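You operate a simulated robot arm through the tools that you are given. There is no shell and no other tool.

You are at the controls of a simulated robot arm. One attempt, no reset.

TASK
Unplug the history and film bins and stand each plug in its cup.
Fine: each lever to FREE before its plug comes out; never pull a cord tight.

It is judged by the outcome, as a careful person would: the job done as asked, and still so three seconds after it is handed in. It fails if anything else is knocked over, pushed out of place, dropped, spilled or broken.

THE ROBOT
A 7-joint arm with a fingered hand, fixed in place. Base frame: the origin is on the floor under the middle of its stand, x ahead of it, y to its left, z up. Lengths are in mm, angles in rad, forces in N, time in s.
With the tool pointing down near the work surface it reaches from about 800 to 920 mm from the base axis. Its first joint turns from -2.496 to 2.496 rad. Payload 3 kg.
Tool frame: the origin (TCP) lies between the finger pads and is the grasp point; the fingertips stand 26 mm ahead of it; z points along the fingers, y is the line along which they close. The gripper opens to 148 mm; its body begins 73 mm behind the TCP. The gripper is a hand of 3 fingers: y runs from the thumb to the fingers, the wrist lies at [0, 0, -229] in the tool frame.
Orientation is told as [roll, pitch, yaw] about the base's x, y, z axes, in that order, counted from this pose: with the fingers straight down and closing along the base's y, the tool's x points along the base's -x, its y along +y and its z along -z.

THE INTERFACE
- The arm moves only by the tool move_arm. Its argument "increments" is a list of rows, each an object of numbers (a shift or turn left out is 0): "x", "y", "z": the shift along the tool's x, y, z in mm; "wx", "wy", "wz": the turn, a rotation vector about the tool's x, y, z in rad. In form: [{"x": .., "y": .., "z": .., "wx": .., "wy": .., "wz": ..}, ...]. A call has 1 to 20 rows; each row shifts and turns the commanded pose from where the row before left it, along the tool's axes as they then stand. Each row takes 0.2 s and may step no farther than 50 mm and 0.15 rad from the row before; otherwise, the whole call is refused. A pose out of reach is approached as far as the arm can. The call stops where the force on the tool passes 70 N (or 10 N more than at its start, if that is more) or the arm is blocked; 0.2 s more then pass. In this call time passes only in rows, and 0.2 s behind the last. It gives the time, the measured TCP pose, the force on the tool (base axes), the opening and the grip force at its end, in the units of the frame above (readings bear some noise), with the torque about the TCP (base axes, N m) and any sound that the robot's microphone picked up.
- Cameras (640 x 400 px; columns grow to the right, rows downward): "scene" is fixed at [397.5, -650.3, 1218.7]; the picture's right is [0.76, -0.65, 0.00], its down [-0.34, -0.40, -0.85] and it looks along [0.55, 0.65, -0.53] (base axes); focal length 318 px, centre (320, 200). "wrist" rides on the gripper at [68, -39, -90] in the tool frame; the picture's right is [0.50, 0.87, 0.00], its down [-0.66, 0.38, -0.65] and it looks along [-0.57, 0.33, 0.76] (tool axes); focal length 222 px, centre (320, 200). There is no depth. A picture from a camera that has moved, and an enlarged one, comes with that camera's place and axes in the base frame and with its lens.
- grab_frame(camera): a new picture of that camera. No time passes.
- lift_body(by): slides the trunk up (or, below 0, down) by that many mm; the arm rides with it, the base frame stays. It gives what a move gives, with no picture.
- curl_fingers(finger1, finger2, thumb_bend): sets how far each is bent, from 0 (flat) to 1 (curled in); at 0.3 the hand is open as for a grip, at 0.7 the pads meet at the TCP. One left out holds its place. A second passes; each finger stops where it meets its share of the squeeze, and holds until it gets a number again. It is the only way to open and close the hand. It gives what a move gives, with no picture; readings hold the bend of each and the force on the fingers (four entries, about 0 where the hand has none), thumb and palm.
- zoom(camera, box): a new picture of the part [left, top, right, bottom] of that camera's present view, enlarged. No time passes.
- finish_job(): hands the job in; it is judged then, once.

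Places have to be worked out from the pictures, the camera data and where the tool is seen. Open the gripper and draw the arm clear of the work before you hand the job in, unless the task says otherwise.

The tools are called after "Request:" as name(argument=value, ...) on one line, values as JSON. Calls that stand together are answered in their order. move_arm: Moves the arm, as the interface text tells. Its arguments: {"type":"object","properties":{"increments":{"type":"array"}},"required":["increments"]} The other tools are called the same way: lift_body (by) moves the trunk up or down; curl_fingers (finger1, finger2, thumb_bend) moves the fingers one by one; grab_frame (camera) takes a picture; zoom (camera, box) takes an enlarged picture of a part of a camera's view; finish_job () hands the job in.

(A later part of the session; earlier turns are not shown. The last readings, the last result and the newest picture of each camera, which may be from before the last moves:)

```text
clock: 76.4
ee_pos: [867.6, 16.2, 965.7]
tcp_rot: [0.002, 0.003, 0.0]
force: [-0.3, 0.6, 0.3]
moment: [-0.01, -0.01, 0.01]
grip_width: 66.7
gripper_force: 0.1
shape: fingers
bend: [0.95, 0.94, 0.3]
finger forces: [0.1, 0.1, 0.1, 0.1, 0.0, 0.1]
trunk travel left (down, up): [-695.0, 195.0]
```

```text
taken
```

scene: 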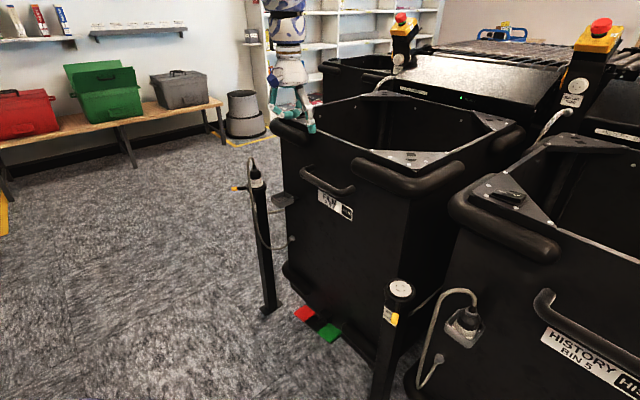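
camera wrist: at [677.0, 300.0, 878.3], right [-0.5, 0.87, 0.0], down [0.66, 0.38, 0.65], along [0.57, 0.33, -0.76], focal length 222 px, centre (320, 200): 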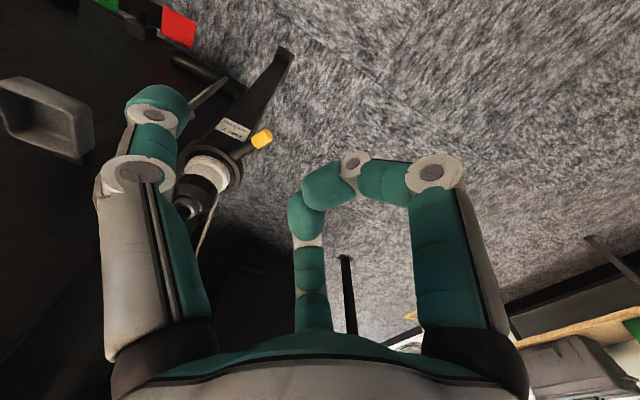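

Tracking is good here. Now I re-approach the +y side along a radius of ~885 mm with yaw 0.

Request:
move_arm(increments=[{"x": 0, "y": 40}, {"x": 0, "y": 40}, {"x": 2, "y": 40}, {"x": 8, "y": 40}, {"x": 12, "y": 40}, {"x": 14, "y": 40}, {"x": 16, "y": 40}, {"x": 18, "y": 40}])

Request:
grab_frame(camera="scene")

```text
clock: 78.2
ee_pos: [777.5, 290.9, 973.7]
tcp_rot: [0.002, -0.005, -0.002]
force: [-0.5, 0.6, 0.7]
moment: [0.01, 0.01, -0.03]
grip_width: 67.2
gripper_force: 0.1
shape: fingers
bend: [0.95, 0.94, 0.3]
finger forces: [0.0, 0.1, 0.0, 0.0, 0.1, 0.0]
out of reach, approached as far as the arm can: row 4, 5, 6, 7, 8
trunk travel left (down, up): [-695.0, 195.0]
```

```text
taken
```

scene: 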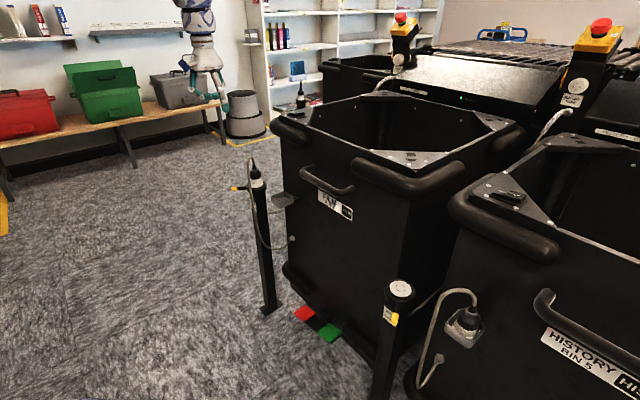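

On this side the reach is smaller – the data fit an arm axis offset to about y≈-230, so I must work here from closer in. I'll use a finger that points toward +x as the lever pusher with the hand on the robot side; first I check which finger that is.

Request:
curl_fingers(finger1=0.3, finger2=1.0, thumb_bend=0.9)

Request:
grab_frame(camera="wrist")

```text
clock: 79.2
ee_pos: [776.8, 289.2, 973.0]
tcp_rot: [0.003, 0.001, -0.002]
force: [0.0, -0.8, 0.1]
moment: [0.03, 0.02, -0.02]
grip_width: 63.0
gripper_force: 0.0
shape: fingers
bend: [0.3, 1.0, 0.86]
finger forces: [0.0, 0.0, 0.0, 0.0, 0.0, 0.0]
trunk travel left (down, up): [-695.0, 195.0]
```

```text
taken
camera wrist: at [709.7, 251.8, 1063.8], right [-0.5, 0.87, 0.0], down [0.66, 0.38, 0.65], along [0.57, 0.33, -0.76], focal length 222 px, centre (320, 200)
```

wrist: 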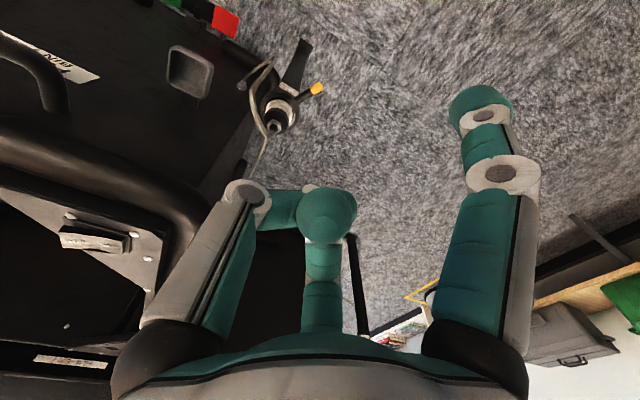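

Finger 2 is the one that will point at the lever. I extend finger 2, curl the others, move back toward the robot, and yaw so that finger 2 points to +x.

Request:
curl_fingers(finger1=1.0, finger2=0.3, thumb_bend=0.9)

Request:
move_arm(increments=[{"x": 32, "y": 15}, {"x": 32, "y": 15}, {"x": 32, "y": 15}, {"wz": 0.1309}, {"wz": 0.1309}, {"wz": 0.1309}, {"wz": 0.1309}])

Request:
grab_frame(camera="wrist")

```text
clock: 80.2
ee_pos: [776.9, 289.1, 972.2]
tcp_rot: [0.0, 0.001, -0.001]
force: [0.7, 0.1, 0.0]
moment: [0.03, 0.02, 0.02]
grip_width: 3.3
gripper_force: 0.1
shape: fingers
bend: [0.78, 0.96, 0.84]
finger forces: [0.1, 0.0, 0.0, 0.0, 0.0, 0.0]
trunk travel left (down, up): [-695.0, 195.0]
```

```text
clock: 81.8
ee_pos: [681.2, 335.8, 975.2]
tcp_rot: [0.0, 0.002, -0.527]
force: [-0.2, -0.7, -0.3]
moment: [-0.03, -0.02, 0.01]
grip_width: 3.6
gripper_force: 0.0
shape: fingers
bend: [0.78, 0.96, 0.84]
finger forces: [0.0, 0.1, 0.0, 0.1, 0.1, 0.1]
trunk travel left (down, up): [-695.0, 195.0]
```

```text
taken
camera wrist: at [603.3, 336.4, 1065.4], right [0.0, 1.0, 0.0], down [0.76, 0.0, 0.65], along [0.65, 0.0, -0.76], focal length 222 px, centre (320, 200)
```

wrist: 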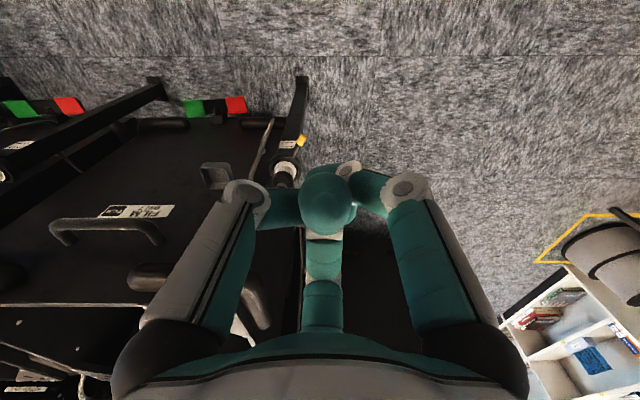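

Finger 2 was trapped behind the other curled fingers. I open all three, then curl only finger 1 and the thumb.

Request:
curl_fingers(finger1=0.3, thumb_bend=0.3)

Request:
curl_fingers(finger2=0.3)

Request:
curl_fingers(finger1=0.95, thumb_bend=0.9)

Request:
grab_frame(camera="wrist")

```text
clock: 82.8
ee_pos: [680.8, 336.9, 974.7]
tcp_rot: [0.002, 0.001, -0.526]
force: [-0.6, 0.2, 0.7]
moment: [-0.02, 0.03, 0.01]
grip_width: 126.7
gripper_force: 0.0
shape: fingers
bend: [0.3, 0.3, 0.3]
finger forces: [0.0, 0.0, 0.1, 0.0, 0.1, 0.0]
trunk travel left (down, up): [-695.0, 195.0]
```

```text
clock: 83.8
ee_pos: [680.4, 336.0, 975.1]
tcp_rot: [-0.001, 0.003, -0.526]
force: [0.0, -0.9, -0.7]
moment: [-0.05, 0.01, 0.02]
grip_width: 126.5
gripper_force: 0.1
shape: fingers
bend: [0.3, 0.3, 0.3]
finger forces: [0.0, 0.1, 0.1, 0.0, 0.0, 0.1]
trunk travel left (down, up): [-695.0, 195.0]
```

```text
clock: 84.8
ee_pos: [681.3, 335.7, 974.6]
tcp_rot: [0.0, 0.002, -0.525]
force: [-0.5, -0.1, 0.3]
moment: [-0.02, -0.02, 0.04]
grip_width: 0.0
gripper_force: 0.0
shape: fingers
bend: [0.86, 0.3, 0.83]
finger forces: [0.0, 0.0, 0.0, 0.1, 0.1, 0.1]
trunk travel left (down, up): [-695.0, 195.0]
```

```text
taken
camera wrist: at [603.3, 336.4, 1065.5], right [0.0, 1.0, 0.0], down [0.76, 0.0, 0.65], along [0.65, 0.0, -0.76], focal length 222 px, centre (320, 200)
```

wrist: 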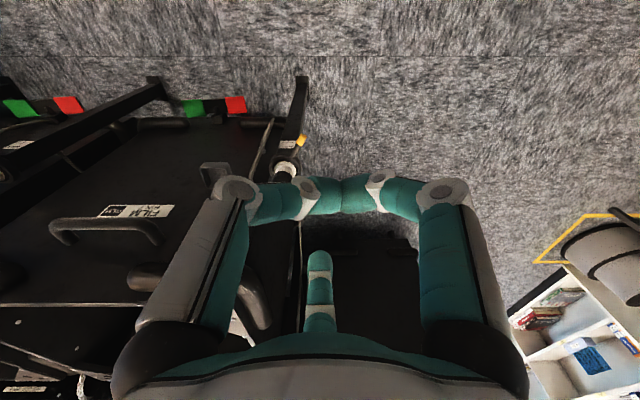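

Finger 2 now points along +x as pusher. I lower the trunk so the hand comes down to ~z 760 on the robot side of the film lever.

Request:
lift_body(by=-225)

Request:
grab_frame(camera="wrist")

Request:
zoom(camera="scene", box=[180, 120, 300, 220])

```text
clock: 87.2
ee_pos: [681.6, 334.4, 748.6]
tcp_rot: [0.0, 0.002, -0.526]
force: [-0.1, 0.6, -0.2]
moment: [0.01, 0.01, 0.01]
grip_width: 0.1
gripper_force: 0.1
shape: fingers
bend: [0.86, 0.3, 0.83]
finger forces: [0.0, 0.1, 0.1, 0.0, 0.0, 0.1]
trunk travel left (down, up): [-470.0, 420.0]
```

```text
taken
camera wrist: at [603.2, 336.3, 840.5], right [0.0, 1.0, 0.0], down [0.76, 0.0, 0.65], along [0.65, 0.0, -0.76], focal length 222 px, centre (320, 200)
```

wrist: 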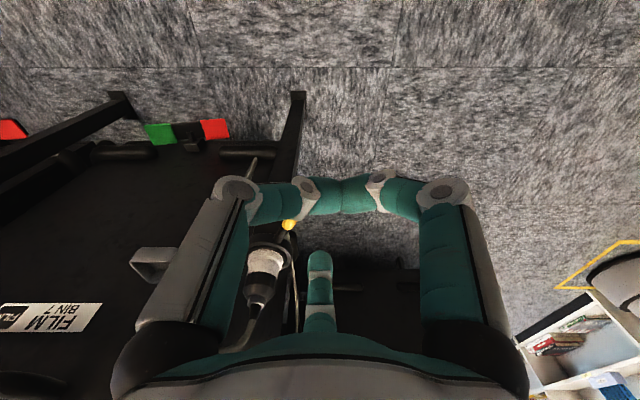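

```text
4.00 times, centred on (240, 170) of scene
camera zoom: at [397.5, -650.3, 1218.7], right [0.76, -0.65, 0.0], down [-0.34, -0.4, -0.85], along [0.55, 0.65, -0.53], focal length 1271 px, centre (640, 320)
```

zoom: 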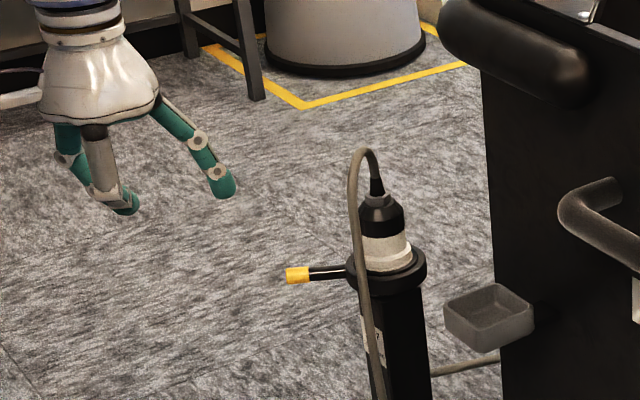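

Lever tip measures ≈(801,298,657) and the post axis ≈(869,259). I lower another 90 mm to lever height, then slide the finger in +x past the lever end at y≈334.

Request:
lift_body(by=-90)

Request:
move_arm(increments=[{"x": -19.9, "y": 11.5}, {"x": -19.9, "y": 11.5}])

Request:
grab_frame(camera="wrist")

Request:
zoom(camera="scene", box=[200, 140, 304, 220])

```text
clock: 88.4
ee_pos: [680.4, 335.2, 659.6]
tcp_rot: [0.0, 0.003, -0.526]
force: [-0.2, -0.9, 0.8]
moment: [-0.02, 0.02, 0.02]
grip_width: 0.1
gripper_force: 0.1
shape: fingers
bend: [0.86, 0.3, 0.83]
finger forces: [0.0, 0.0, 0.0, 0.0, 0.0, 0.0]
trunk travel left (down, up): [-380.0, 510.0]
```

```text
clock: 89.0
ee_pos: [728.2, 334.7, 662.5]
tcp_rot: [0.0, 0.001, -0.525]
force: [-0.5, 0.8, 1.3]
moment: [-0.01, 0.02, 0.0]
grip_width: 0.0
gripper_force: 0.1
shape: fingers
bend: [0.86, 0.3, 0.83]
finger forces: [0.0, 0.1, 0.0, 0.0, 0.0, 0.1]
trunk travel left (down, up): [-380.0, 510.0]
```

```text
taken
camera wrist: at [650.1, 335.1, 752.8], right [0.0, 1.0, 0.0], down [0.76, 0.0, 0.65], along [0.65, 0.0, -0.76], focal length 222 px, centre (320, 200)
```

wrist: 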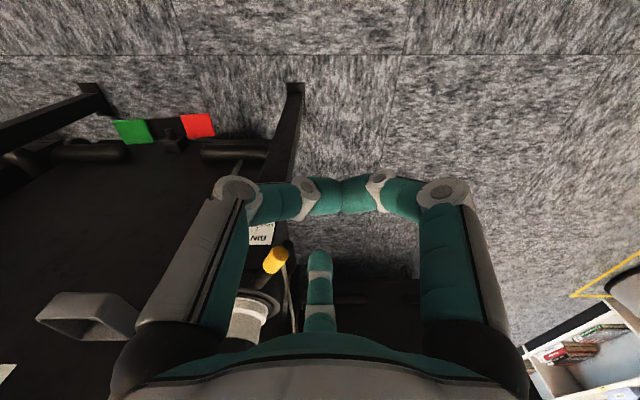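

```text
5.00 times, centred on (252, 180) of scene
camera zoom: at [397.5, -650.3, 1218.7], right [0.76, -0.65, 0.0], down [-0.34, -0.4, -0.85], along [0.55, 0.65, -0.53], focal length 1589 px, centre (660, 300)
```

zoom: 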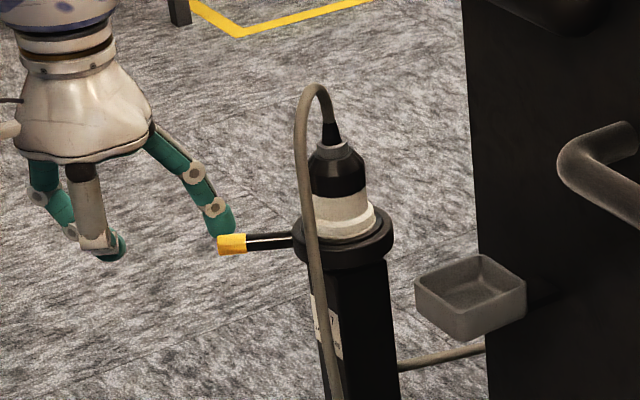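

The fingertip (z≈636) is on the +y side of the lever. I push along the arc about the post axis, first third, and check.

Request:
move_arm(increments=[{"x": -9.9, "y": -15.1}, {"x": 2.3, "y": -14.0}, {"x": 0, "y": -13.9}])

Request:
zoom(camera="scene", box=[200, 140, 304, 220])

Request:
zoom(camera="wrist", box=[220, 180, 380, 350])

```text
clock: 89.8
ee_pos: [711.4, 294.3, 660.5]
tcp_rot: [0.0, 0.003, -0.524]
force: [0.0, -0.1, -1.0]
moment: [-0.03, 0.01, 0.03]
grip_width: 0.0
gripper_force: 0.1
shape: fingers
bend: [0.86, 0.29, 0.83]
finger forces: [0.1, 0.2, 0.0, 0.0, 0.1, 0.0]
trunk travel left (down, up): [-380.0, 510.0]
```

```text
5.00 times, centred on (252, 180) of scene
camera zoom: at [397.5, -650.3, 1218.7], right [0.76, -0.65, 0.0], down [-0.34, -0.4, -0.85], along [0.55, 0.65, -0.53], focal length 1589 px, centre (660, 300)
```

zoom: 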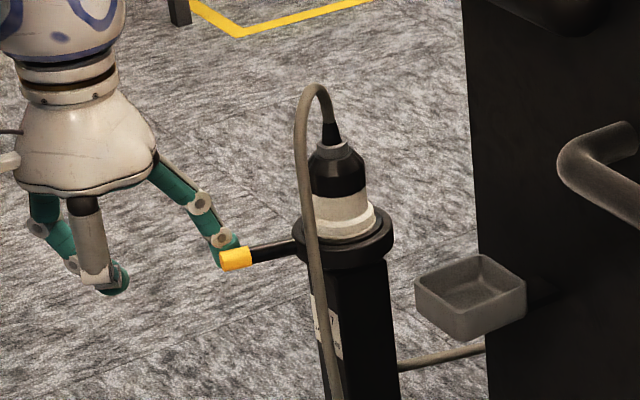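

```text
2.35 times, centred on (300, 265) of wrist
camera zoom: at [633.7, 294.5, 750.7], right [0.0, 1.0, 0.0], down [0.76, 0.0, 0.65], along [0.65, 0.0, -0.76], focal length 523 px, centre (367, 47)
```

zoom: 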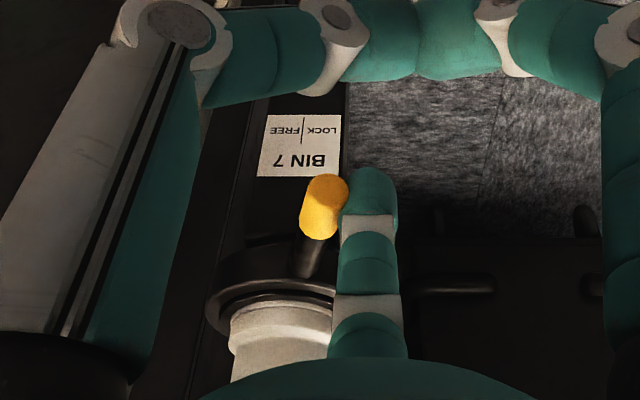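

The lever is following the finger. I continue along the arc.

Request:
move_arm(increments=[{"x": -2.4, "y": -13.7}, {"x": -4.8, "y": -13.0}, {"x": -7.0, "y": -12.1}])

Request:
zoom(camera="wrist", box=[220, 180, 380, 350])

Request:
move_arm(increments=[{"x": -3.5, "y": -5.0}])

Request:
move_arm(increments=[{"x": -3.0, "y": -4.0}])

Request:
zoom(camera="wrist", box=[220, 180, 380, 350])

```text
clock: 90.6
ee_pos: [703.5, 253.8, 659.4]
tcp_rot: [0.0, 0.0, -0.526]
force: [0.4, -0.6, -0.8]
moment: [-0.01, 0.01, 0.01]
grip_width: 0.0
gripper_force: 0.2
shape: fingers
bend: [0.86, 0.3, 0.83]
finger forces: [0.0, 0.0, 0.0, 0.0, 0.0, 0.0]
trunk travel left (down, up): [-380.0, 510.0]
```

```text
2.35 times, centred on (300, 265) of wrist
camera zoom: at [626.4, 255.3, 750.1], right [0.0, 1.0, 0.0], down [0.76, 0.0, 0.65], along [0.65, 0.0, -0.76], focal length 523 px, centre (367, 47)
```

zoom: 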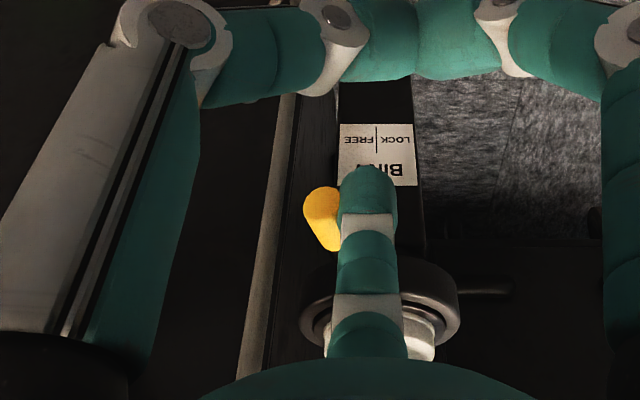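

```text
clock: 91.0
ee_pos: [705.0, 247.4, 660.5]
tcp_rot: [-0.003, 0.002, -0.524]
force: [-0.6, -0.5, -0.6]
moment: [0.03, 0.03, 0.03]
grip_width: 0.0
gripper_force: 0.1
shape: fingers
bend: [0.86, 0.3, 0.83]
finger forces: [0.0, 0.0, 0.0, 0.1, 0.0, 0.1]
trunk travel left (down, up): [-380.0, 510.0]
```

```text
clock: 91.4
ee_pos: [704.8, 241.7, 659.0]
tcp_rot: [-0.002, 0.002, -0.526]
force: [-0.4, -0.5, -0.2]
moment: [-0.03, 0.02, -0.01]
grip_width: 0.0
gripper_force: 0.0
shape: fingers
bend: [0.86, 0.3, 0.83]
finger forces: [0.0, 0.0, 0.1, 0.1, 0.0, 0.0]
trunk travel left (down, up): [-380.0, 510.0]
```

```text
2.35 times, centred on (300, 265) of wrist
camera zoom: at [628.0, 243.5, 749.8], right [0.0, 1.0, 0.0], down [0.76, 0.0, 0.65], along [0.65, 0.0, -0.76], focal length 523 px, centre (367, 47)
```

zoom: 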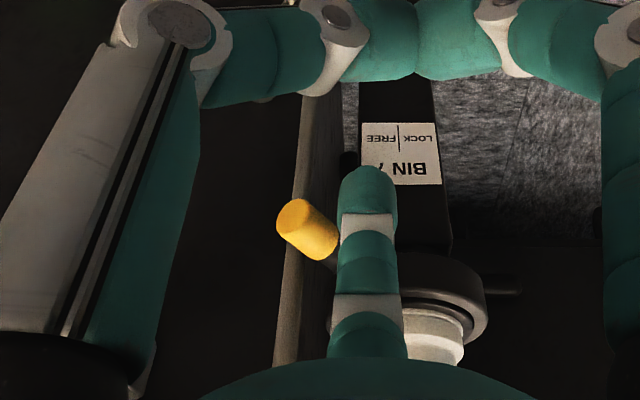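

The lever tip is at ≈207°, about where BIN 5's lever stopped. I push slightly further until the end stop is felt.

Request:
move_arm(increments=[{"x": -2.0, "y": -2.0}])

Request:
move_arm(increments=[{"x": -2.0, "y": -2.0}])

Request:
zoom(camera="wrist", box=[220, 180, 380, 350])

```text
clock: 91.8
ee_pos: [706.6, 240.1, 658.7]
tcp_rot: [-0.001, 0.003, -0.524]
force: [-0.2, -0.4, -0.6]
moment: [0.0, -0.01, 0.06]
grip_width: 0.2
gripper_force: 0.1
shape: fingers
bend: [0.86, 0.3, 0.83]
finger forces: [0.0, 0.0, 0.0, 0.1, 0.0, 0.0]
trunk travel left (down, up): [-380.0, 510.0]
```

```text
clock: 92.2
ee_pos: [707.3, 237.6, 660.1]
tcp_rot: [-0.001, 0.002, -0.523]
force: [-0.5, 1.1, 1.0]
moment: [0.01, 0.0, 0.02]
grip_width: 0.1
gripper_force: 0.2
shape: fingers
bend: [0.86, 0.3, 0.83]
finger forces: [0.0, 0.0, 0.0, 0.0, 0.1, 0.0]
trunk travel left (down, up): [-380.0, 510.0]
```

```text
2.35 times, centred on (300, 265) of wrist
camera zoom: at [629.1, 238.1, 750.4], right [0.0, 1.0, 0.0], down [0.76, 0.0, 0.65], along [0.65, 0.0, -0.76], focal length 523 px, centre (367, 47)
```

zoom: 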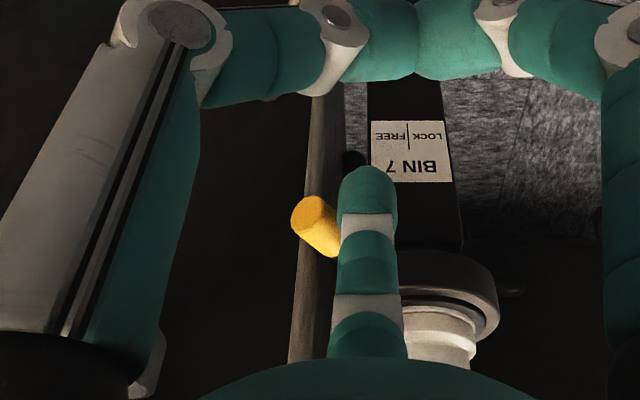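

No stop force yet; I keep nudging in small steps until resistance appears.

Request:
move_arm(increments=[{"x": -2.0, "y": -2.6}])

Request:
move_arm(increments=[{"x": -2.0, "y": -2.6}])

Request:
zoom(camera="wrist", box=[220, 180, 380, 350])

Request:
zoom(camera="scene", box=[200, 140, 304, 220])

```text
clock: 92.6
ee_pos: [707.3, 234.0, 658.3]
tcp_rot: [0.002, 0.002, -0.525]
force: [0.1, 0.4, -0.4]
moment: [0.0, 0.0, 0.0]
grip_width: 0.0
gripper_force: 0.0
shape: fingers
bend: [0.86, 0.3, 0.83]
finger forces: [0.0, 0.0, 0.0, 0.1, 0.0, 0.1]
trunk travel left (down, up): [-380.0, 510.0]
```

```text
clock: 93.0
ee_pos: [709.1, 230.9, 659.2]
tcp_rot: [-0.001, 0.001, -0.525]
force: [0.1, 0.6, 0.8]
moment: [0.01, 0.02, -0.03]
grip_width: 0.2
gripper_force: 0.0
shape: fingers
bend: [0.86, 0.3, 0.83]
finger forces: [0.0, 0.0, 0.0, 0.0, 0.1, 0.0]
trunk travel left (down, up): [-380.0, 510.0]
```

```text
2.35 times, centred on (300, 265) of wrist
camera zoom: at [630.3, 231.8, 750.4], right [0.0, 1.0, 0.0], down [0.76, 0.0, 0.65], along [0.65, 0.0, -0.76], focal length 523 px, centre (367, 47)
```

zoom: 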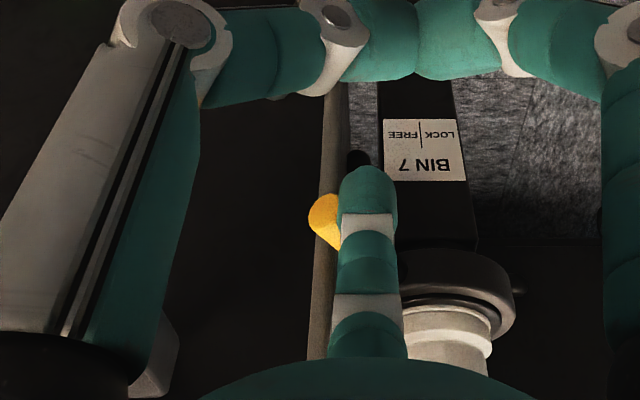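

```text
5.00 times, centred on (252, 180) of scene
camera zoom: at [397.5, -650.3, 1218.7], right [0.76, -0.65, 0.0], down [-0.34, -0.4, -0.85], along [0.55, 0.65, -0.53], focal length 1589 px, centre (660, 300)
```

zoom: 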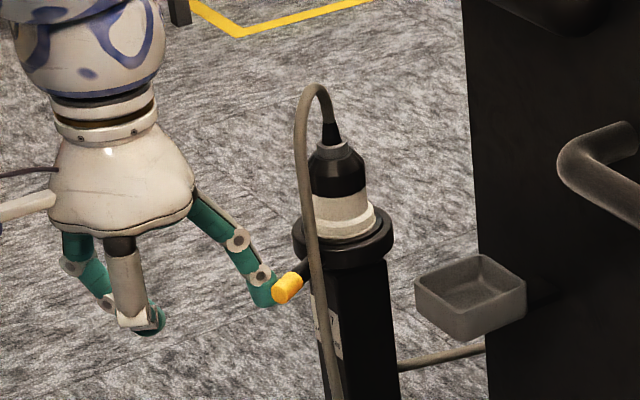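

The lever looks to be at the FREE position now (≈209°); I nudge tangentially to confirm the stop by force.

Request:
move_arm(increments=[{"x": -2.6, "y": -1.5}])

Request:
move_arm(increments=[{"x": -2.6, "y": -1.5}])

Request:
move_arm(increments=[{"x": -2.6, "y": -1.5}])

Request:
zoom(camera="wrist", box=[220, 180, 380, 350])

Request:
zoom(camera="scene", box=[230, 160, 294, 210])

```text
clock: 93.4
ee_pos: [709.0, 229.2, 659.5]
tcp_rot: [0.001, 0.002, -0.524]
force: [-0.7, 0.7, -1.1]
moment: [0.0, 0.01, 0.04]
grip_width: 0.0
gripper_force: 0.9
shape: fingers
bend: [0.86, 0.3, 0.83]
finger forces: [0.0, 1.0, 0.1, 0.0, 0.0, 0.1]
trunk travel left (down, up): [-380.0, 510.0]
```

```text
clock: 93.8
ee_pos: [710.0, 226.4, 659.6]
tcp_rot: [0.002, 0.0, -0.524]
force: [-2.0, 3.2, 1.2]
moment: [0.01, -0.03, 0.22]
grip_width: 0.0
gripper_force: 1.5
shape: fingers
bend: [0.86, 0.32, 0.83]
finger forces: [0.0, 3.5, 0.1, 0.1, 0.1, 0.0]
trunk travel left (down, up): [-380.0, 510.0]
```

```text
clock: 94.2
ee_pos: [710.8, 223.0, 659.9]
tcp_rot: [0.0, 0.002, -0.523]
force: [-3.1, 4.7, 0.5]
moment: [0.05, -0.04, 0.4]
grip_width: 0.0
gripper_force: 3.1
shape: fingers
bend: [0.86, 0.32, 0.83]
finger forces: [0.1, 5.6, 0.1, 0.0, 0.1, 0.0]
trunk travel left (down, up): [-380.0, 510.0]
```

```text
2.35 times, centred on (300, 265) of wrist
camera zoom: at [634.6, 224.2, 750.9], right [0.0, 1.0, 0.0], down [0.76, 0.0, 0.65], along [0.65, 0.0, -0.76], focal length 523 px, centre (367, 47)
```

zoom: 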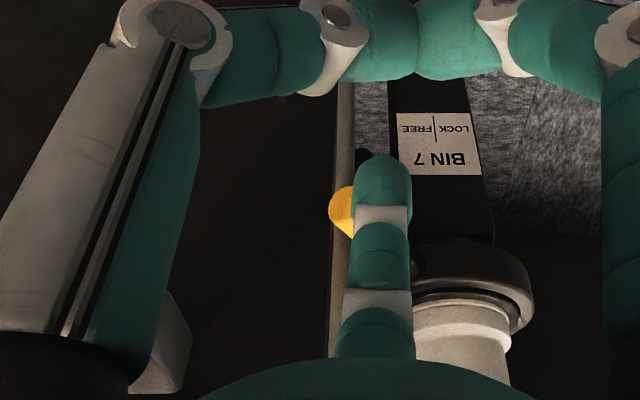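

```text
8.00 times, centred on (262, 185) of scene
camera zoom: at [397.5, -650.3, 1218.7], right [0.76, -0.65, 0.0], down [-0.34, -0.4, -0.85], along [0.55, 0.65, -0.53], focal length 2542 px, centre (784, 320)
```

zoom: 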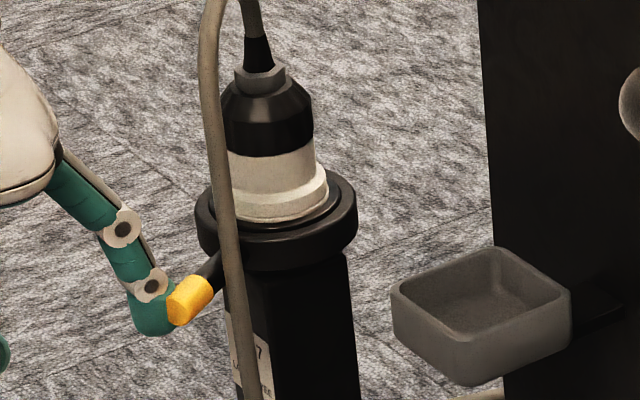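

The finger feels ~5.6 N: the film lever is against its FREE stop. I back the finger off, raise the hand, open it, and yaw to +30° ready for the grasp.

Request:
move_arm(increments=[{"x": 10.3, "y": 7.9}, {"x": 25.9, "y": -15.1}])

Request:
zoom(camera="scene", box=[230, 160, 294, 210])

Request:
lift_body(by=275)

Request:
curl_fingers(finger1=0.45, finger2=0.45, thumb_bend=0.45)

Request:
move_arm(increments=[{"wz": -0.1309}, {"wz": -0.1309}, {"wz": -0.1309}, {"wz": -0.1309}, {"wz": -0.1309}, {"wz": -0.1309}, {"wz": -0.1309}, {"wz": -0.1309}])

Request:
grab_frame(camera="wrist")

```text
clock: 94.8
ee_pos: [677.5, 234.2, 659.4]
tcp_rot: [-0.002, 0.003, -0.524]
force: [1.0, -0.5, 0.5]
moment: [0.0, 0.03, 0.01]
grip_width: 0.0
gripper_force: 0.0
shape: fingers
bend: [0.86, 0.3, 0.83]
finger forces: [0.1, 0.0, 0.0, 0.1, 0.0, 0.0]
trunk travel left (down, up): [-380.0, 510.0]
```

```text
8.00 times, centred on (262, 185) of scene
camera zoom: at [397.5, -650.3, 1218.7], right [0.76, -0.65, 0.0], down [-0.34, -0.4, -0.85], along [0.55, 0.65, -0.53], focal length 2542 px, centre (784, 320)
```

zoom: 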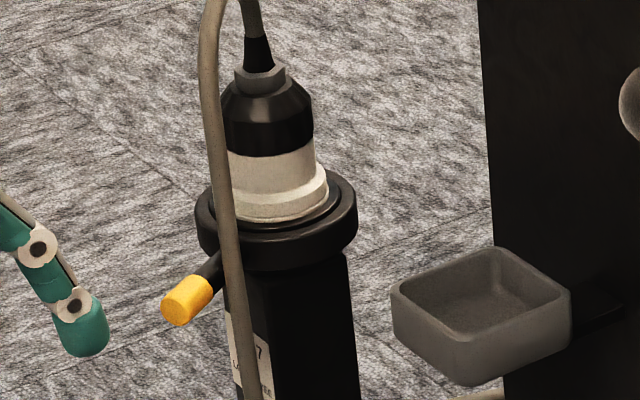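

```text
clock: 97.6
ee_pos: [678.6, 234.2, 934.3]
tcp_rot: [0.001, 0.001, -0.525]
force: [-0.1, 0.0, 0.5]
moment: [0.01, 0.01, -0.03]
grip_width: 0.0
gripper_force: 0.1
shape: fingers
bend: [0.86, 0.3, 0.83]
finger forces: [0.0, 0.0, 0.1, 0.0, 0.0, 0.0]
trunk travel left (down, up): [-655.0, 235.0]
```

```text
clock: 98.6
ee_pos: [677.2, 234.3, 933.3]
tcp_rot: [0.001, 0.001, -0.526]
force: [0.7, 0.2, -1.4]
moment: [-0.01, -0.01, 0.01]
grip_width: 78.0
gripper_force: 0.0
shape: fingers
bend: [0.45, 0.45, 0.45]
finger forces: [0.0, 0.0, 0.1, 0.0, 0.1, 0.2]
trunk travel left (down, up): [-655.0, 235.0]
```

```text
clock: 100.4
ee_pos: [677.7, 233.9, 934.1]
tcp_rot: [0.001, 0.001, 0.521]
force: [0.5, -0.6, 0.0]
moment: [-0.01, 0.01, -0.01]
grip_width: 78.1
gripper_force: 0.0
shape: fingers
bend: [0.45, 0.45, 0.45]
finger forces: [0.0, 0.0, 0.1, 0.1, 0.0, 0.1]
trunk travel left (down, up): [-655.0, 235.0]
```

```text
taken
camera wrist: at [639.0, 167.4, 1024.9], right [-0.87, 0.5, 0.0], down [0.38, 0.65, 0.65], along [0.33, 0.57, -0.76], focal length 222 px, centre (320, 200)
```

wrist: 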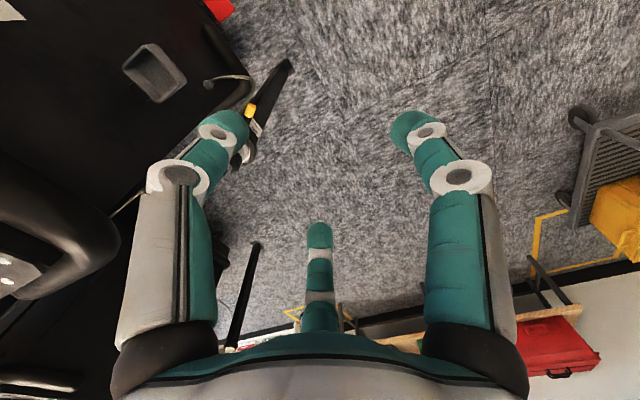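

The film lever stays at FREE. From here the film cup is well visible; I zoom in to pin down its position and the bumper.

Request:
zoom(camera="wrist", box=[110, 30, 206, 110])

Request:
zoom(camera="wrist", box=[0, 100, 200, 300])

```text
5.00 times, centred on (158, 70) of wrist
camera zoom: at [639.0, 167.4, 1024.9], right [-0.87, 0.5, 0.0], down [0.38, 0.65, 0.65], along [0.33, 0.57, -0.76], focal length 1111 px, centre (1130, 850)
```

zoom: 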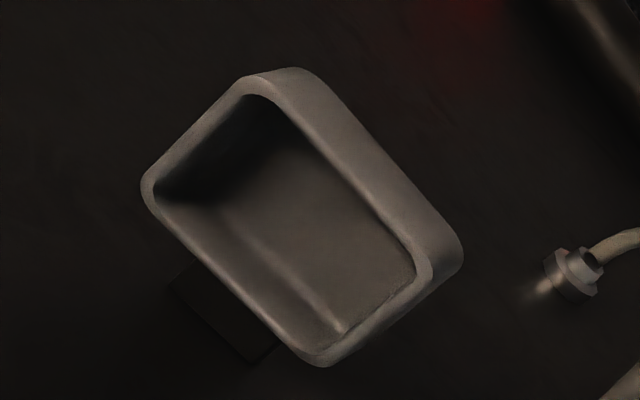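

```text
2.00 times, centred on (100, 200) of wrist
camera zoom: at [639.0, 167.4, 1024.9], right [-0.87, 0.5, 0.0], down [0.38, 0.65, 0.65], along [0.33, 0.57, -0.76], focal length 444 px, centre (760, 200)
```

zoom: 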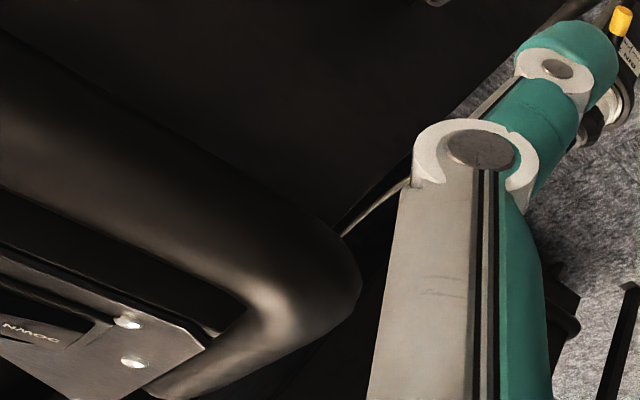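

Film cup centre works out to ≈(884,109), i.e. the same offset from its post (+13.5,-149.5) as for BIN 5. I move out to (790,240) and lean the hand 0.4 rad toward the robot.

Request:
move_arm(increments=[{"x": -33.4, "y": -16.8}, {"x": -33.4, "y": -16.8}, {"x": -33.4, "y": -16.8}, {"wx": 0.0667, "wy": -0.1155}, {"wx": 0.0667, "wy": -0.1155}, {"wx": 0.0667, "wy": -0.1155}])

Request:
grab_frame(camera="wrist")

Request:
grab_frame(camera="scene")

```text
clock: 101.8
ee_pos: [790.1, 239.5, 933.6]
tcp_rot: [-0.208, -0.345, 0.559]
force: [-0.5, -0.1, -0.4]
moment: [-0.02, 0.01, 0.01]
grip_width: 78.4
gripper_force: 0.1
shape: fingers
bend: [0.45, 0.45, 0.45]
finger forces: [0.0, 0.0, 0.1, 0.0, 0.0, 0.0]
trunk travel left (down, up): [-655.0, 235.0]
```

```text
taken
camera wrist: at [719.2, 172.9, 1002.3], right [-0.8, 0.5, -0.34], down [0.1, 0.65, 0.75], along [0.6, 0.57, -0.57], focal length 222 px, centre (320, 200)
```

wrist: 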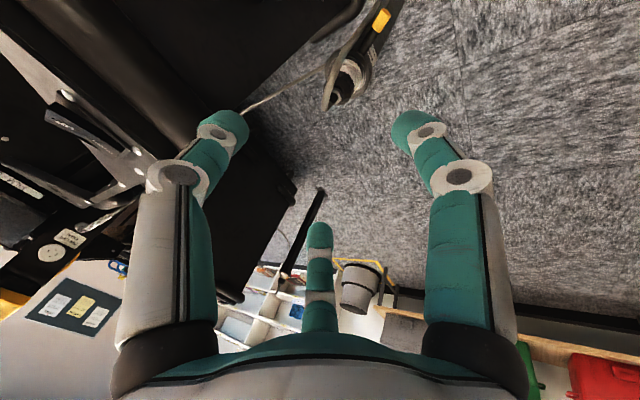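

```text
taken
```

scene: 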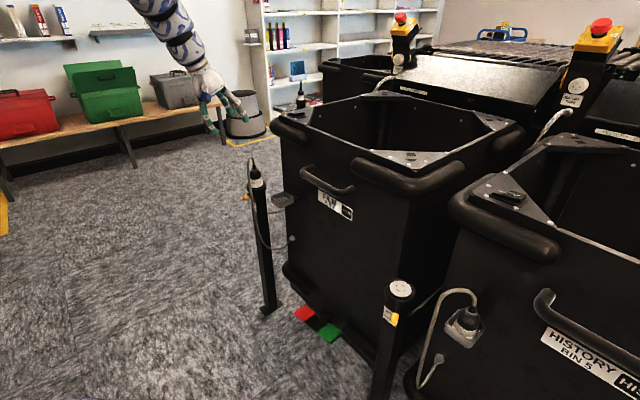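

The leaned pose is as intended. I move over to x≈840, y≈257 (short of the plug) and lower by trunk.

Request:
move_arm(increments=[{"x": -24.3, "y": -3.9, "z": 9.75}, {"x": -24.3, "y": -3.9, "z": 9.75}])

Request:
lift_body(by=-130)

Request:
grab_frame(camera="wrist")

Request:
zoom(camera="scene", box=[190, 90, 320, 220])

```text
clock: 102.4
ee_pos: [838.9, 259.1, 933.6]
tcp_rot: [-0.205, -0.343, 0.56]
force: [0.2, -0.4, 0.5]
moment: [0.0, 0.0, 0.02]
grip_width: 78.3
gripper_force: 0.0
shape: fingers
bend: [0.45, 0.45, 0.45]
finger forces: [0.1, 0.0, 0.0, 0.0, 0.0, 0.0]
trunk travel left (down, up): [-655.0, 235.0]
```

```text
clock: 104.0
ee_pos: [839.5, 258.0, 804.7]
tcp_rot: [-0.206, -0.344, 0.559]
force: [0.1, -1.1, 0.0]
moment: [0.0, 0.01, -0.01]
grip_width: 78.6
gripper_force: 0.0
shape: fingers
bend: [0.45, 0.45, 0.45]
finger forces: [0.0, 0.1, 0.0, 0.0, 0.0, 0.1]
trunk travel left (down, up): [-525.0, 365.0]
```

```text
taken
camera wrist: at [768.5, 191.6, 872.8], right [-0.8, 0.5, -0.34], down [0.1, 0.65, 0.75], along [0.6, 0.57, -0.57], focal length 222 px, centre (320, 200)
```

wrist: 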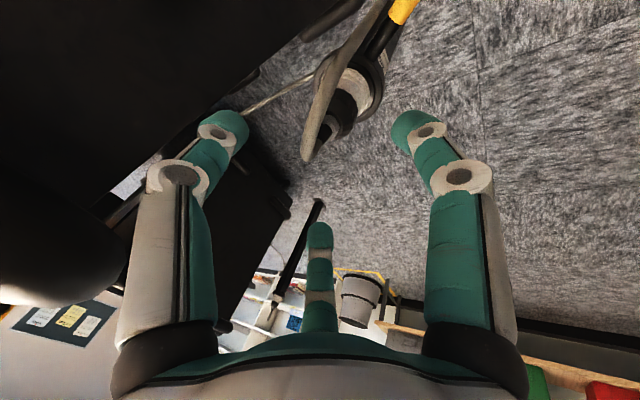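

```text
3.08 times, centred on (255, 155) of scene
camera zoom: at [397.5, -650.3, 1218.7], right [0.76, -0.65, 0.0], down [-0.34, -0.4, -0.85], along [0.55, 0.65, -0.53], focal length 978 px, centre (520, 338)
```

zoom: 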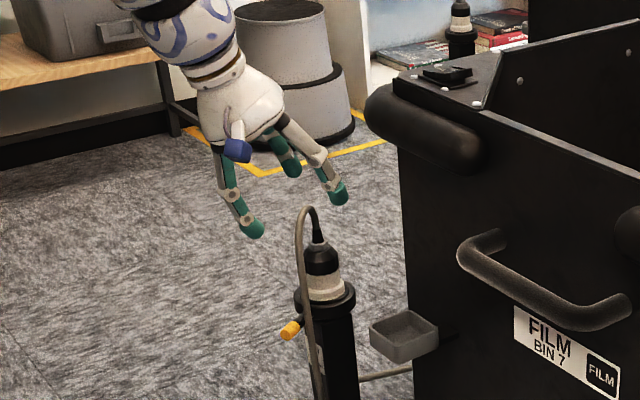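

The view matches the BIN 5 approach. I lower another 88 mm, still ~25 mm short of the plug in x.

Request:
lift_body(by=-88)

Request:
grab_frame(camera="wrist")

Request:
zoom(camera="scene", box=[216, 130, 306, 220])

```text
clock: 105.2
ee_pos: [839.5, 258.5, 715.1]
tcp_rot: [-0.205, -0.343, 0.559]
force: [-0.3, -0.6, -0.7]
moment: [-0.02, -0.02, -0.02]
grip_width: 78.5
gripper_force: 0.0
shape: fingers
bend: [0.45, 0.45, 0.45]
finger forces: [0.0, 0.0, 0.0, 0.0, 0.1, 0.0]
trunk travel left (down, up): [-437.0, 453.0]
```

```text
taken
camera wrist: at [768.5, 191.6, 784.8], right [-0.8, 0.5, -0.34], down [0.1, 0.65, 0.75], along [0.6, 0.57, -0.57], focal length 222 px, centre (320, 200)
```

wrist: 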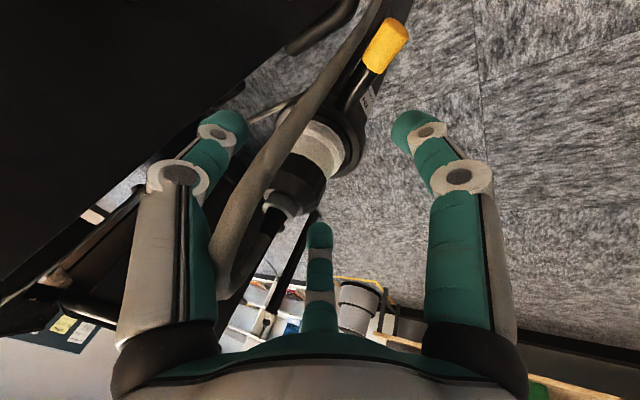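

```text
4.44 times, centred on (261, 175) of scene
camera zoom: at [397.5, -650.3, 1218.7], right [0.76, -0.65, 0.0], down [-0.34, -0.4, -0.85], along [0.55, 0.65, -0.53], focal length 1412 px, centre (582, 311)
```

zoom: 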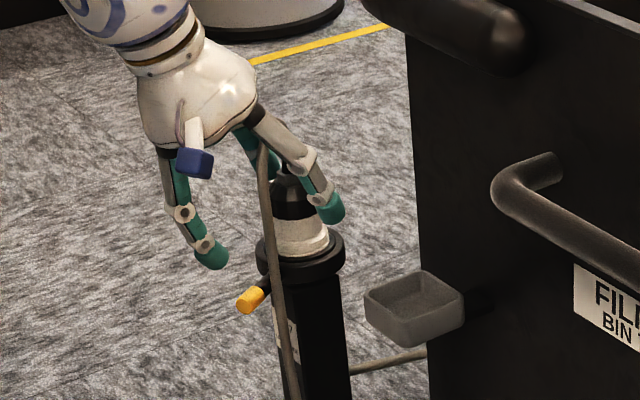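

The plug axis measures ≈(869.5,260). I slide in 25 mm in +x so the plug comes between the fingers, then check centring.

Request:
move_arm(increments=[{"x": -10.35, "y": -5.1, "z": 4.87}, {"x": -10.35, "y": -5.1, "z": 4.87}])

Request:
grab_frame(camera="wrist")

Request:
zoom(camera="scene", box=[216, 130, 306, 220])

```text
clock: 105.8
ee_pos: [864.3, 257.8, 716.7]
tcp_rot: [-0.206, -0.342, 0.558]
force: [-0.5, -0.6, 0.3]
moment: [-0.01, 0.02, -0.02]
grip_width: 78.4
gripper_force: 0.1
shape: fingers
bend: [0.45, 0.45, 0.45]
finger forces: [0.0, 0.0, 0.0, 0.0, 0.0, 0.0]
trunk travel left (down, up): [-437.0, 453.0]
```

```text
taken
camera wrist: at [793.7, 191.2, 785.4], right [-0.8, 0.5, -0.34], down [0.1, 0.65, 0.75], along [0.6, 0.57, -0.57], focal length 222 px, centre (320, 200)
```

wrist: 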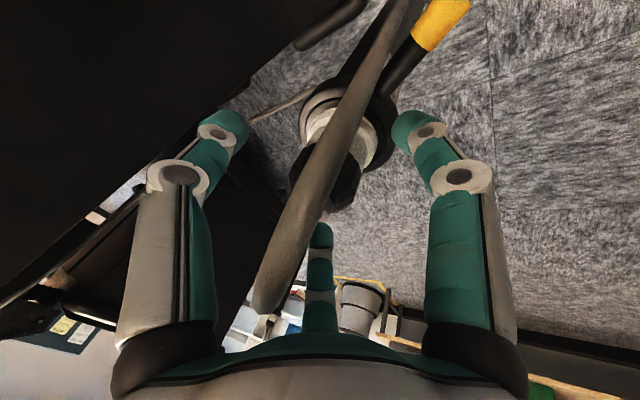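

```text
4.44 times, centred on (261, 175) of scene
camera zoom: at [397.5, -650.3, 1218.7], right [0.76, -0.65, 0.0], down [-0.34, -0.4, -0.85], along [0.55, 0.65, -0.53], focal length 1412 px, centre (582, 311)
```

zoom: 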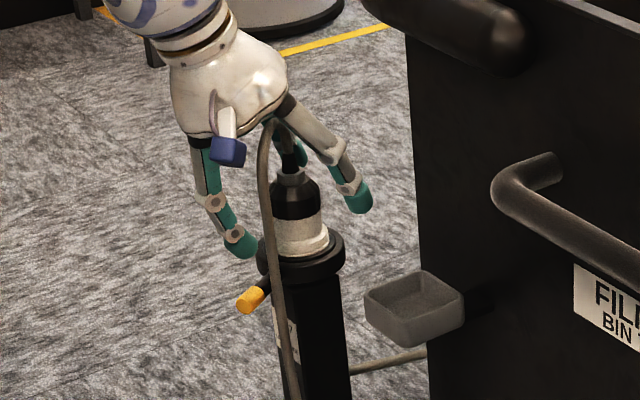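

Nearly centred. I shift +2.5 mm in y and lower 12 mm to grip height, then close gently to feel the balance.

Request:
move_arm(increments=[{"x": 2.8, "y": 4.5, "z": 11.05}])

Request:
curl_fingers(finger1=0.56, finger2=0.56, thumb_bend=0.56)

Request:
grab_frame(camera="wrist")

Request:
zoom(camera="scene", box=[230, 140, 294, 204])

```text
clock: 106.2
ee_pos: [864.4, 261.4, 703.6]
tcp_rot: [-0.204, -0.344, 0.559]
force: [-0.6, 0.3, 0.4]
moment: [-0.01, -0.03, -0.01]
grip_width: 78.2
gripper_force: 0.0
shape: fingers
bend: [0.45, 0.45, 0.45]
finger forces: [0.0, 0.0, 0.0, 0.0, 0.0, 0.0]
trunk travel left (down, up): [-437.0, 453.0]
```

```text
clock: 107.2
ee_pos: [863.1, 260.7, 703.8]
tcp_rot: [-0.206, -0.344, 0.559]
force: [-3.5, 0.5, 2.4]
moment: [0.03, 0.25, 0.0]
grip_width: 45.8
gripper_force: 2.6
shape: fingers
bend: [0.54, 0.56, 0.56]
finger forces: [5.3, 0.1, 0.0, 0.0, 0.0, 0.0]
trunk travel left (down, up): [-437.0, 453.0]
```

```text
taken
camera wrist: at [792.9, 194.6, 773.2], right [-0.8, 0.5, -0.34], down [0.1, 0.65, 0.75], along [0.6, 0.57, -0.57], focal length 222 px, centre (320, 200)
```

wrist: 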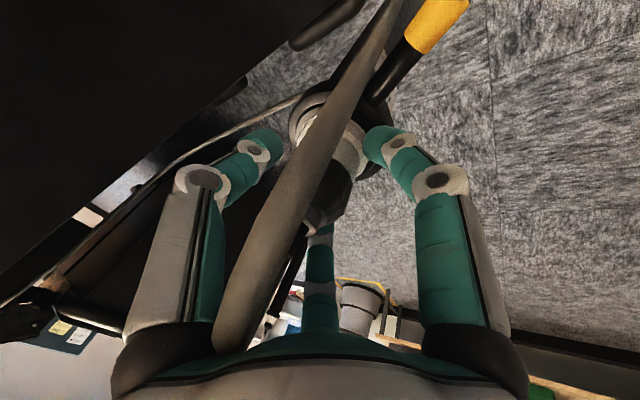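

```text
6.25 times, centred on (262, 172) of scene
camera zoom: at [397.5, -650.3, 1218.7], right [0.76, -0.65, 0.0], down [-0.34, -0.4, -0.85], along [0.55, 0.65, -0.53], focal length 1986 px, centre (682, 375)
```

zoom: 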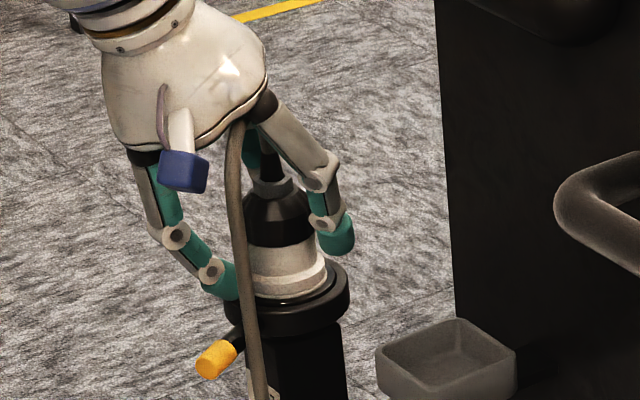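

Finger 1 (robot side) touches first, so I shift 3.5 mm toward -x and close fully in two stages.

Request:
curl_fingers(finger1=0.5, finger2=0.54, thumb_bend=0.54)

Request:
move_arm(increments=[{"x": 2.8, "y": 1.6, "z": -1.4}])

Request:
curl_fingers(finger1=0.58, finger2=0.61, thumb_bend=0.61)

```text
clock: 108.2
ee_pos: [862.7, 262.2, 704.1]
tcp_rot: [-0.207, -0.344, 0.557]
force: [-0.2, 0.0, -0.5]
moment: [0.0, -0.01, 0.01]
grip_width: 55.5
gripper_force: 0.0
shape: fingers
bend: [0.5, 0.54, 0.54]
finger forces: [0.0, 0.1, 0.1, 0.0, 0.0, 0.0]
trunk travel left (down, up): [-437.0, 453.0]
```

```text
clock: 108.6
ee_pos: [861.3, 261.6, 703.5]
tcp_rot: [-0.205, -0.343, 0.558]
force: [0.4, 0.4, -0.1]
moment: [0.0, 0.02, 0.01]
grip_width: 55.0
gripper_force: 0.0
shape: fingers
bend: [0.5, 0.54, 0.54]
finger forces: [0.1, 0.0, 0.0, 0.0, 0.1, 0.1]
trunk travel left (down, up): [-437.0, 453.0]
```

```text
clock: 109.6
ee_pos: [861.1, 261.4, 704.5]
tcp_rot: [-0.206, -0.343, 0.559]
force: [0.0, -2.3, 0.3]
moment: [-0.03, -0.03, -0.06]
grip_width: 38.8
gripper_force: 2.9
shape: fingers
bend: [0.55, 0.6, 0.59]
finger forces: [1.1, 0.8, 0.1, 0.0, 3.0, 0.0]
trunk travel left (down, up): [-437.0, 453.0]
```

All three touch with small forces; finger 1 is still the less bent, so I shift a further (-2.5,-1) and then squeeze to firm grip.

Request:
curl_fingers(finger1=0.52, finger2=0.56, thumb_bend=0.55)

Request:
move_arm(increments=[{"x": 2.5, "y": 0.3, "z": -1.0}])

Request:
curl_fingers(finger1=0.62, finger2=0.64, thumb_bend=0.64)

Request:
grab_frame(camera="wrist")

Request:
zoom(camera="scene", box=[230, 140, 294, 204])

```text
clock: 110.6
ee_pos: [860.7, 260.8, 704.5]
tcp_rot: [-0.206, -0.345, 0.557]
force: [0.4, -0.4, -0.1]
moment: [0.01, 0.0, -0.01]
grip_width: 50.0
gripper_force: 0.0
shape: fingers
bend: [0.52, 0.56, 0.55]
finger forces: [0.0, 0.1, 0.1, 0.1, 0.0, 0.0]
trunk travel left (down, up): [-437.0, 453.0]
```

```text
clock: 111.0
ee_pos: [857.7, 259.9, 704.5]
tcp_rot: [-0.207, -0.342, 0.557]
force: [0.1, 0.1, -0.6]
moment: [0.04, -0.02, 0.01]
grip_width: 50.4
gripper_force: 0.0
shape: fingers
bend: [0.52, 0.56, 0.55]
finger forces: [0.0, 0.0, 0.1, 0.1, 0.0, 0.0]
trunk travel left (down, up): [-437.0, 453.0]
```

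```text
clock: 112.0
ee_pos: [859.0, 261.3, 703.8]
tcp_rot: [-0.205, -0.343, 0.559]
force: [0.8, -2.8, 0.1]
moment: [-0.08, 0.07, -0.07]
grip_width: 34.6
gripper_force: 7.2
shape: fingers
bend: [0.58, 0.59, 0.6]
finger forces: [3.2, 4.0, 0.0, 0.1, 7.1, 0.0]
trunk travel left (down, up): [-437.0, 453.0]
```

```text
taken
camera wrist: at [787.4, 193.6, 772.4], right [-0.8, 0.5, -0.34], down [0.1, 0.65, 0.75], along [0.6, 0.57, -0.57], focal length 222 px, centre (320, 200)
```

wrist: 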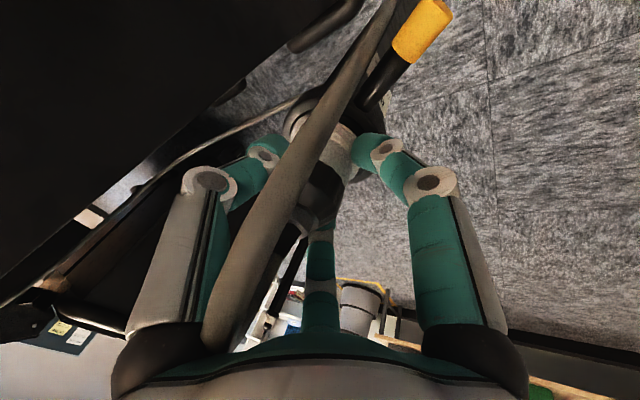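

```text
6.25 times, centred on (262, 172) of scene
camera zoom: at [397.5, -650.3, 1218.7], right [0.76, -0.65, 0.0], down [-0.34, -0.4, -0.85], along [0.55, 0.65, -0.53], focal length 1986 px, centre (682, 375)
```

zoom: 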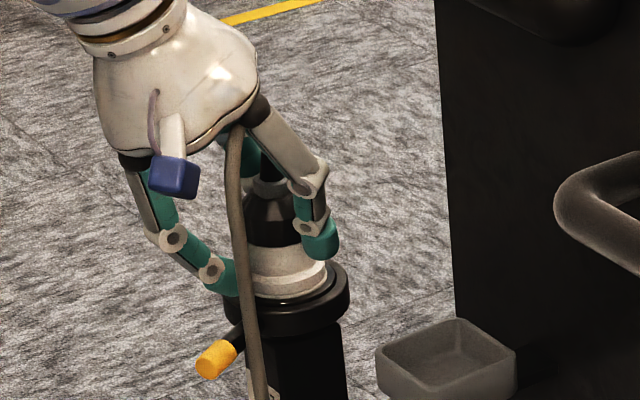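

Well balanced now (bends 0.58–0.60). I tighten a little and lift straight up in small steps.

Request:
curl_fingers(finger1=0.67, finger2=0.69, thumb_bend=0.66)

Request:
move_arm(increments=[{"x": -1.35, "y": -0.78, "z": -3.68}, {"x": -1.35, "y": -0.78, "z": -3.68}])

Request:
zoom(camera="scene", box=[230, 140, 294, 204])

```text
clock: 113.0
ee_pos: [857.7, 261.6, 704.4]
tcp_rot: [-0.207, -0.344, 0.56]
force: [0.5, -1.3, -0.4]
moment: [-0.07, 0.15, -0.03]
grip_width: 33.8
gripper_force: 12.3
shape: fingers
bend: [0.59, 0.6, 0.6]
finger forces: [6.7, 7.5, 0.0, 0.0, 9.5, 0.1]
trunk travel left (down, up): [-437.0, 453.0]
```

```text
clock: 113.6
ee_pos: [858.7, 263.1, 712.4]
tcp_rot: [-0.209, -0.342, 0.558]
force: [1.1, -0.1, -0.6]
moment: [-0.01, 0.01, 0.05]
grip_width: 28.7
gripper_force: 10.3
shape: fingers
bend: [0.61, 0.6, 0.61]
finger forces: [4.6, 7.7, 0.0, 0.1, 8.0, 0.0]
trunk travel left (down, up): [-437.0, 453.0]
heard: snap
```

```text
6.25 times, centred on (262, 172) of scene
camera zoom: at [397.5, -650.3, 1218.7], right [0.76, -0.65, 0.0], down [-0.34, -0.4, -0.85], along [0.55, 0.65, -0.53], focal length 1986 px, centre (682, 375)
```

zoom: 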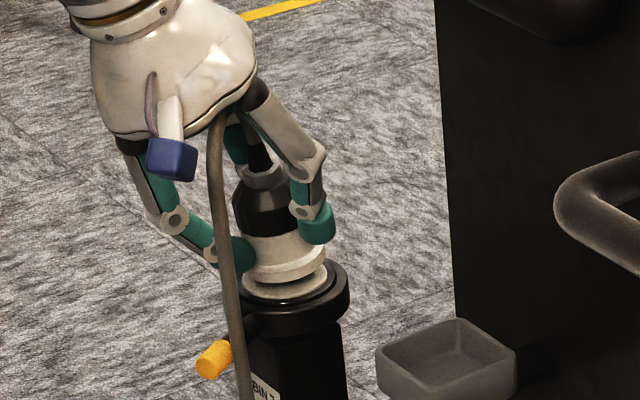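

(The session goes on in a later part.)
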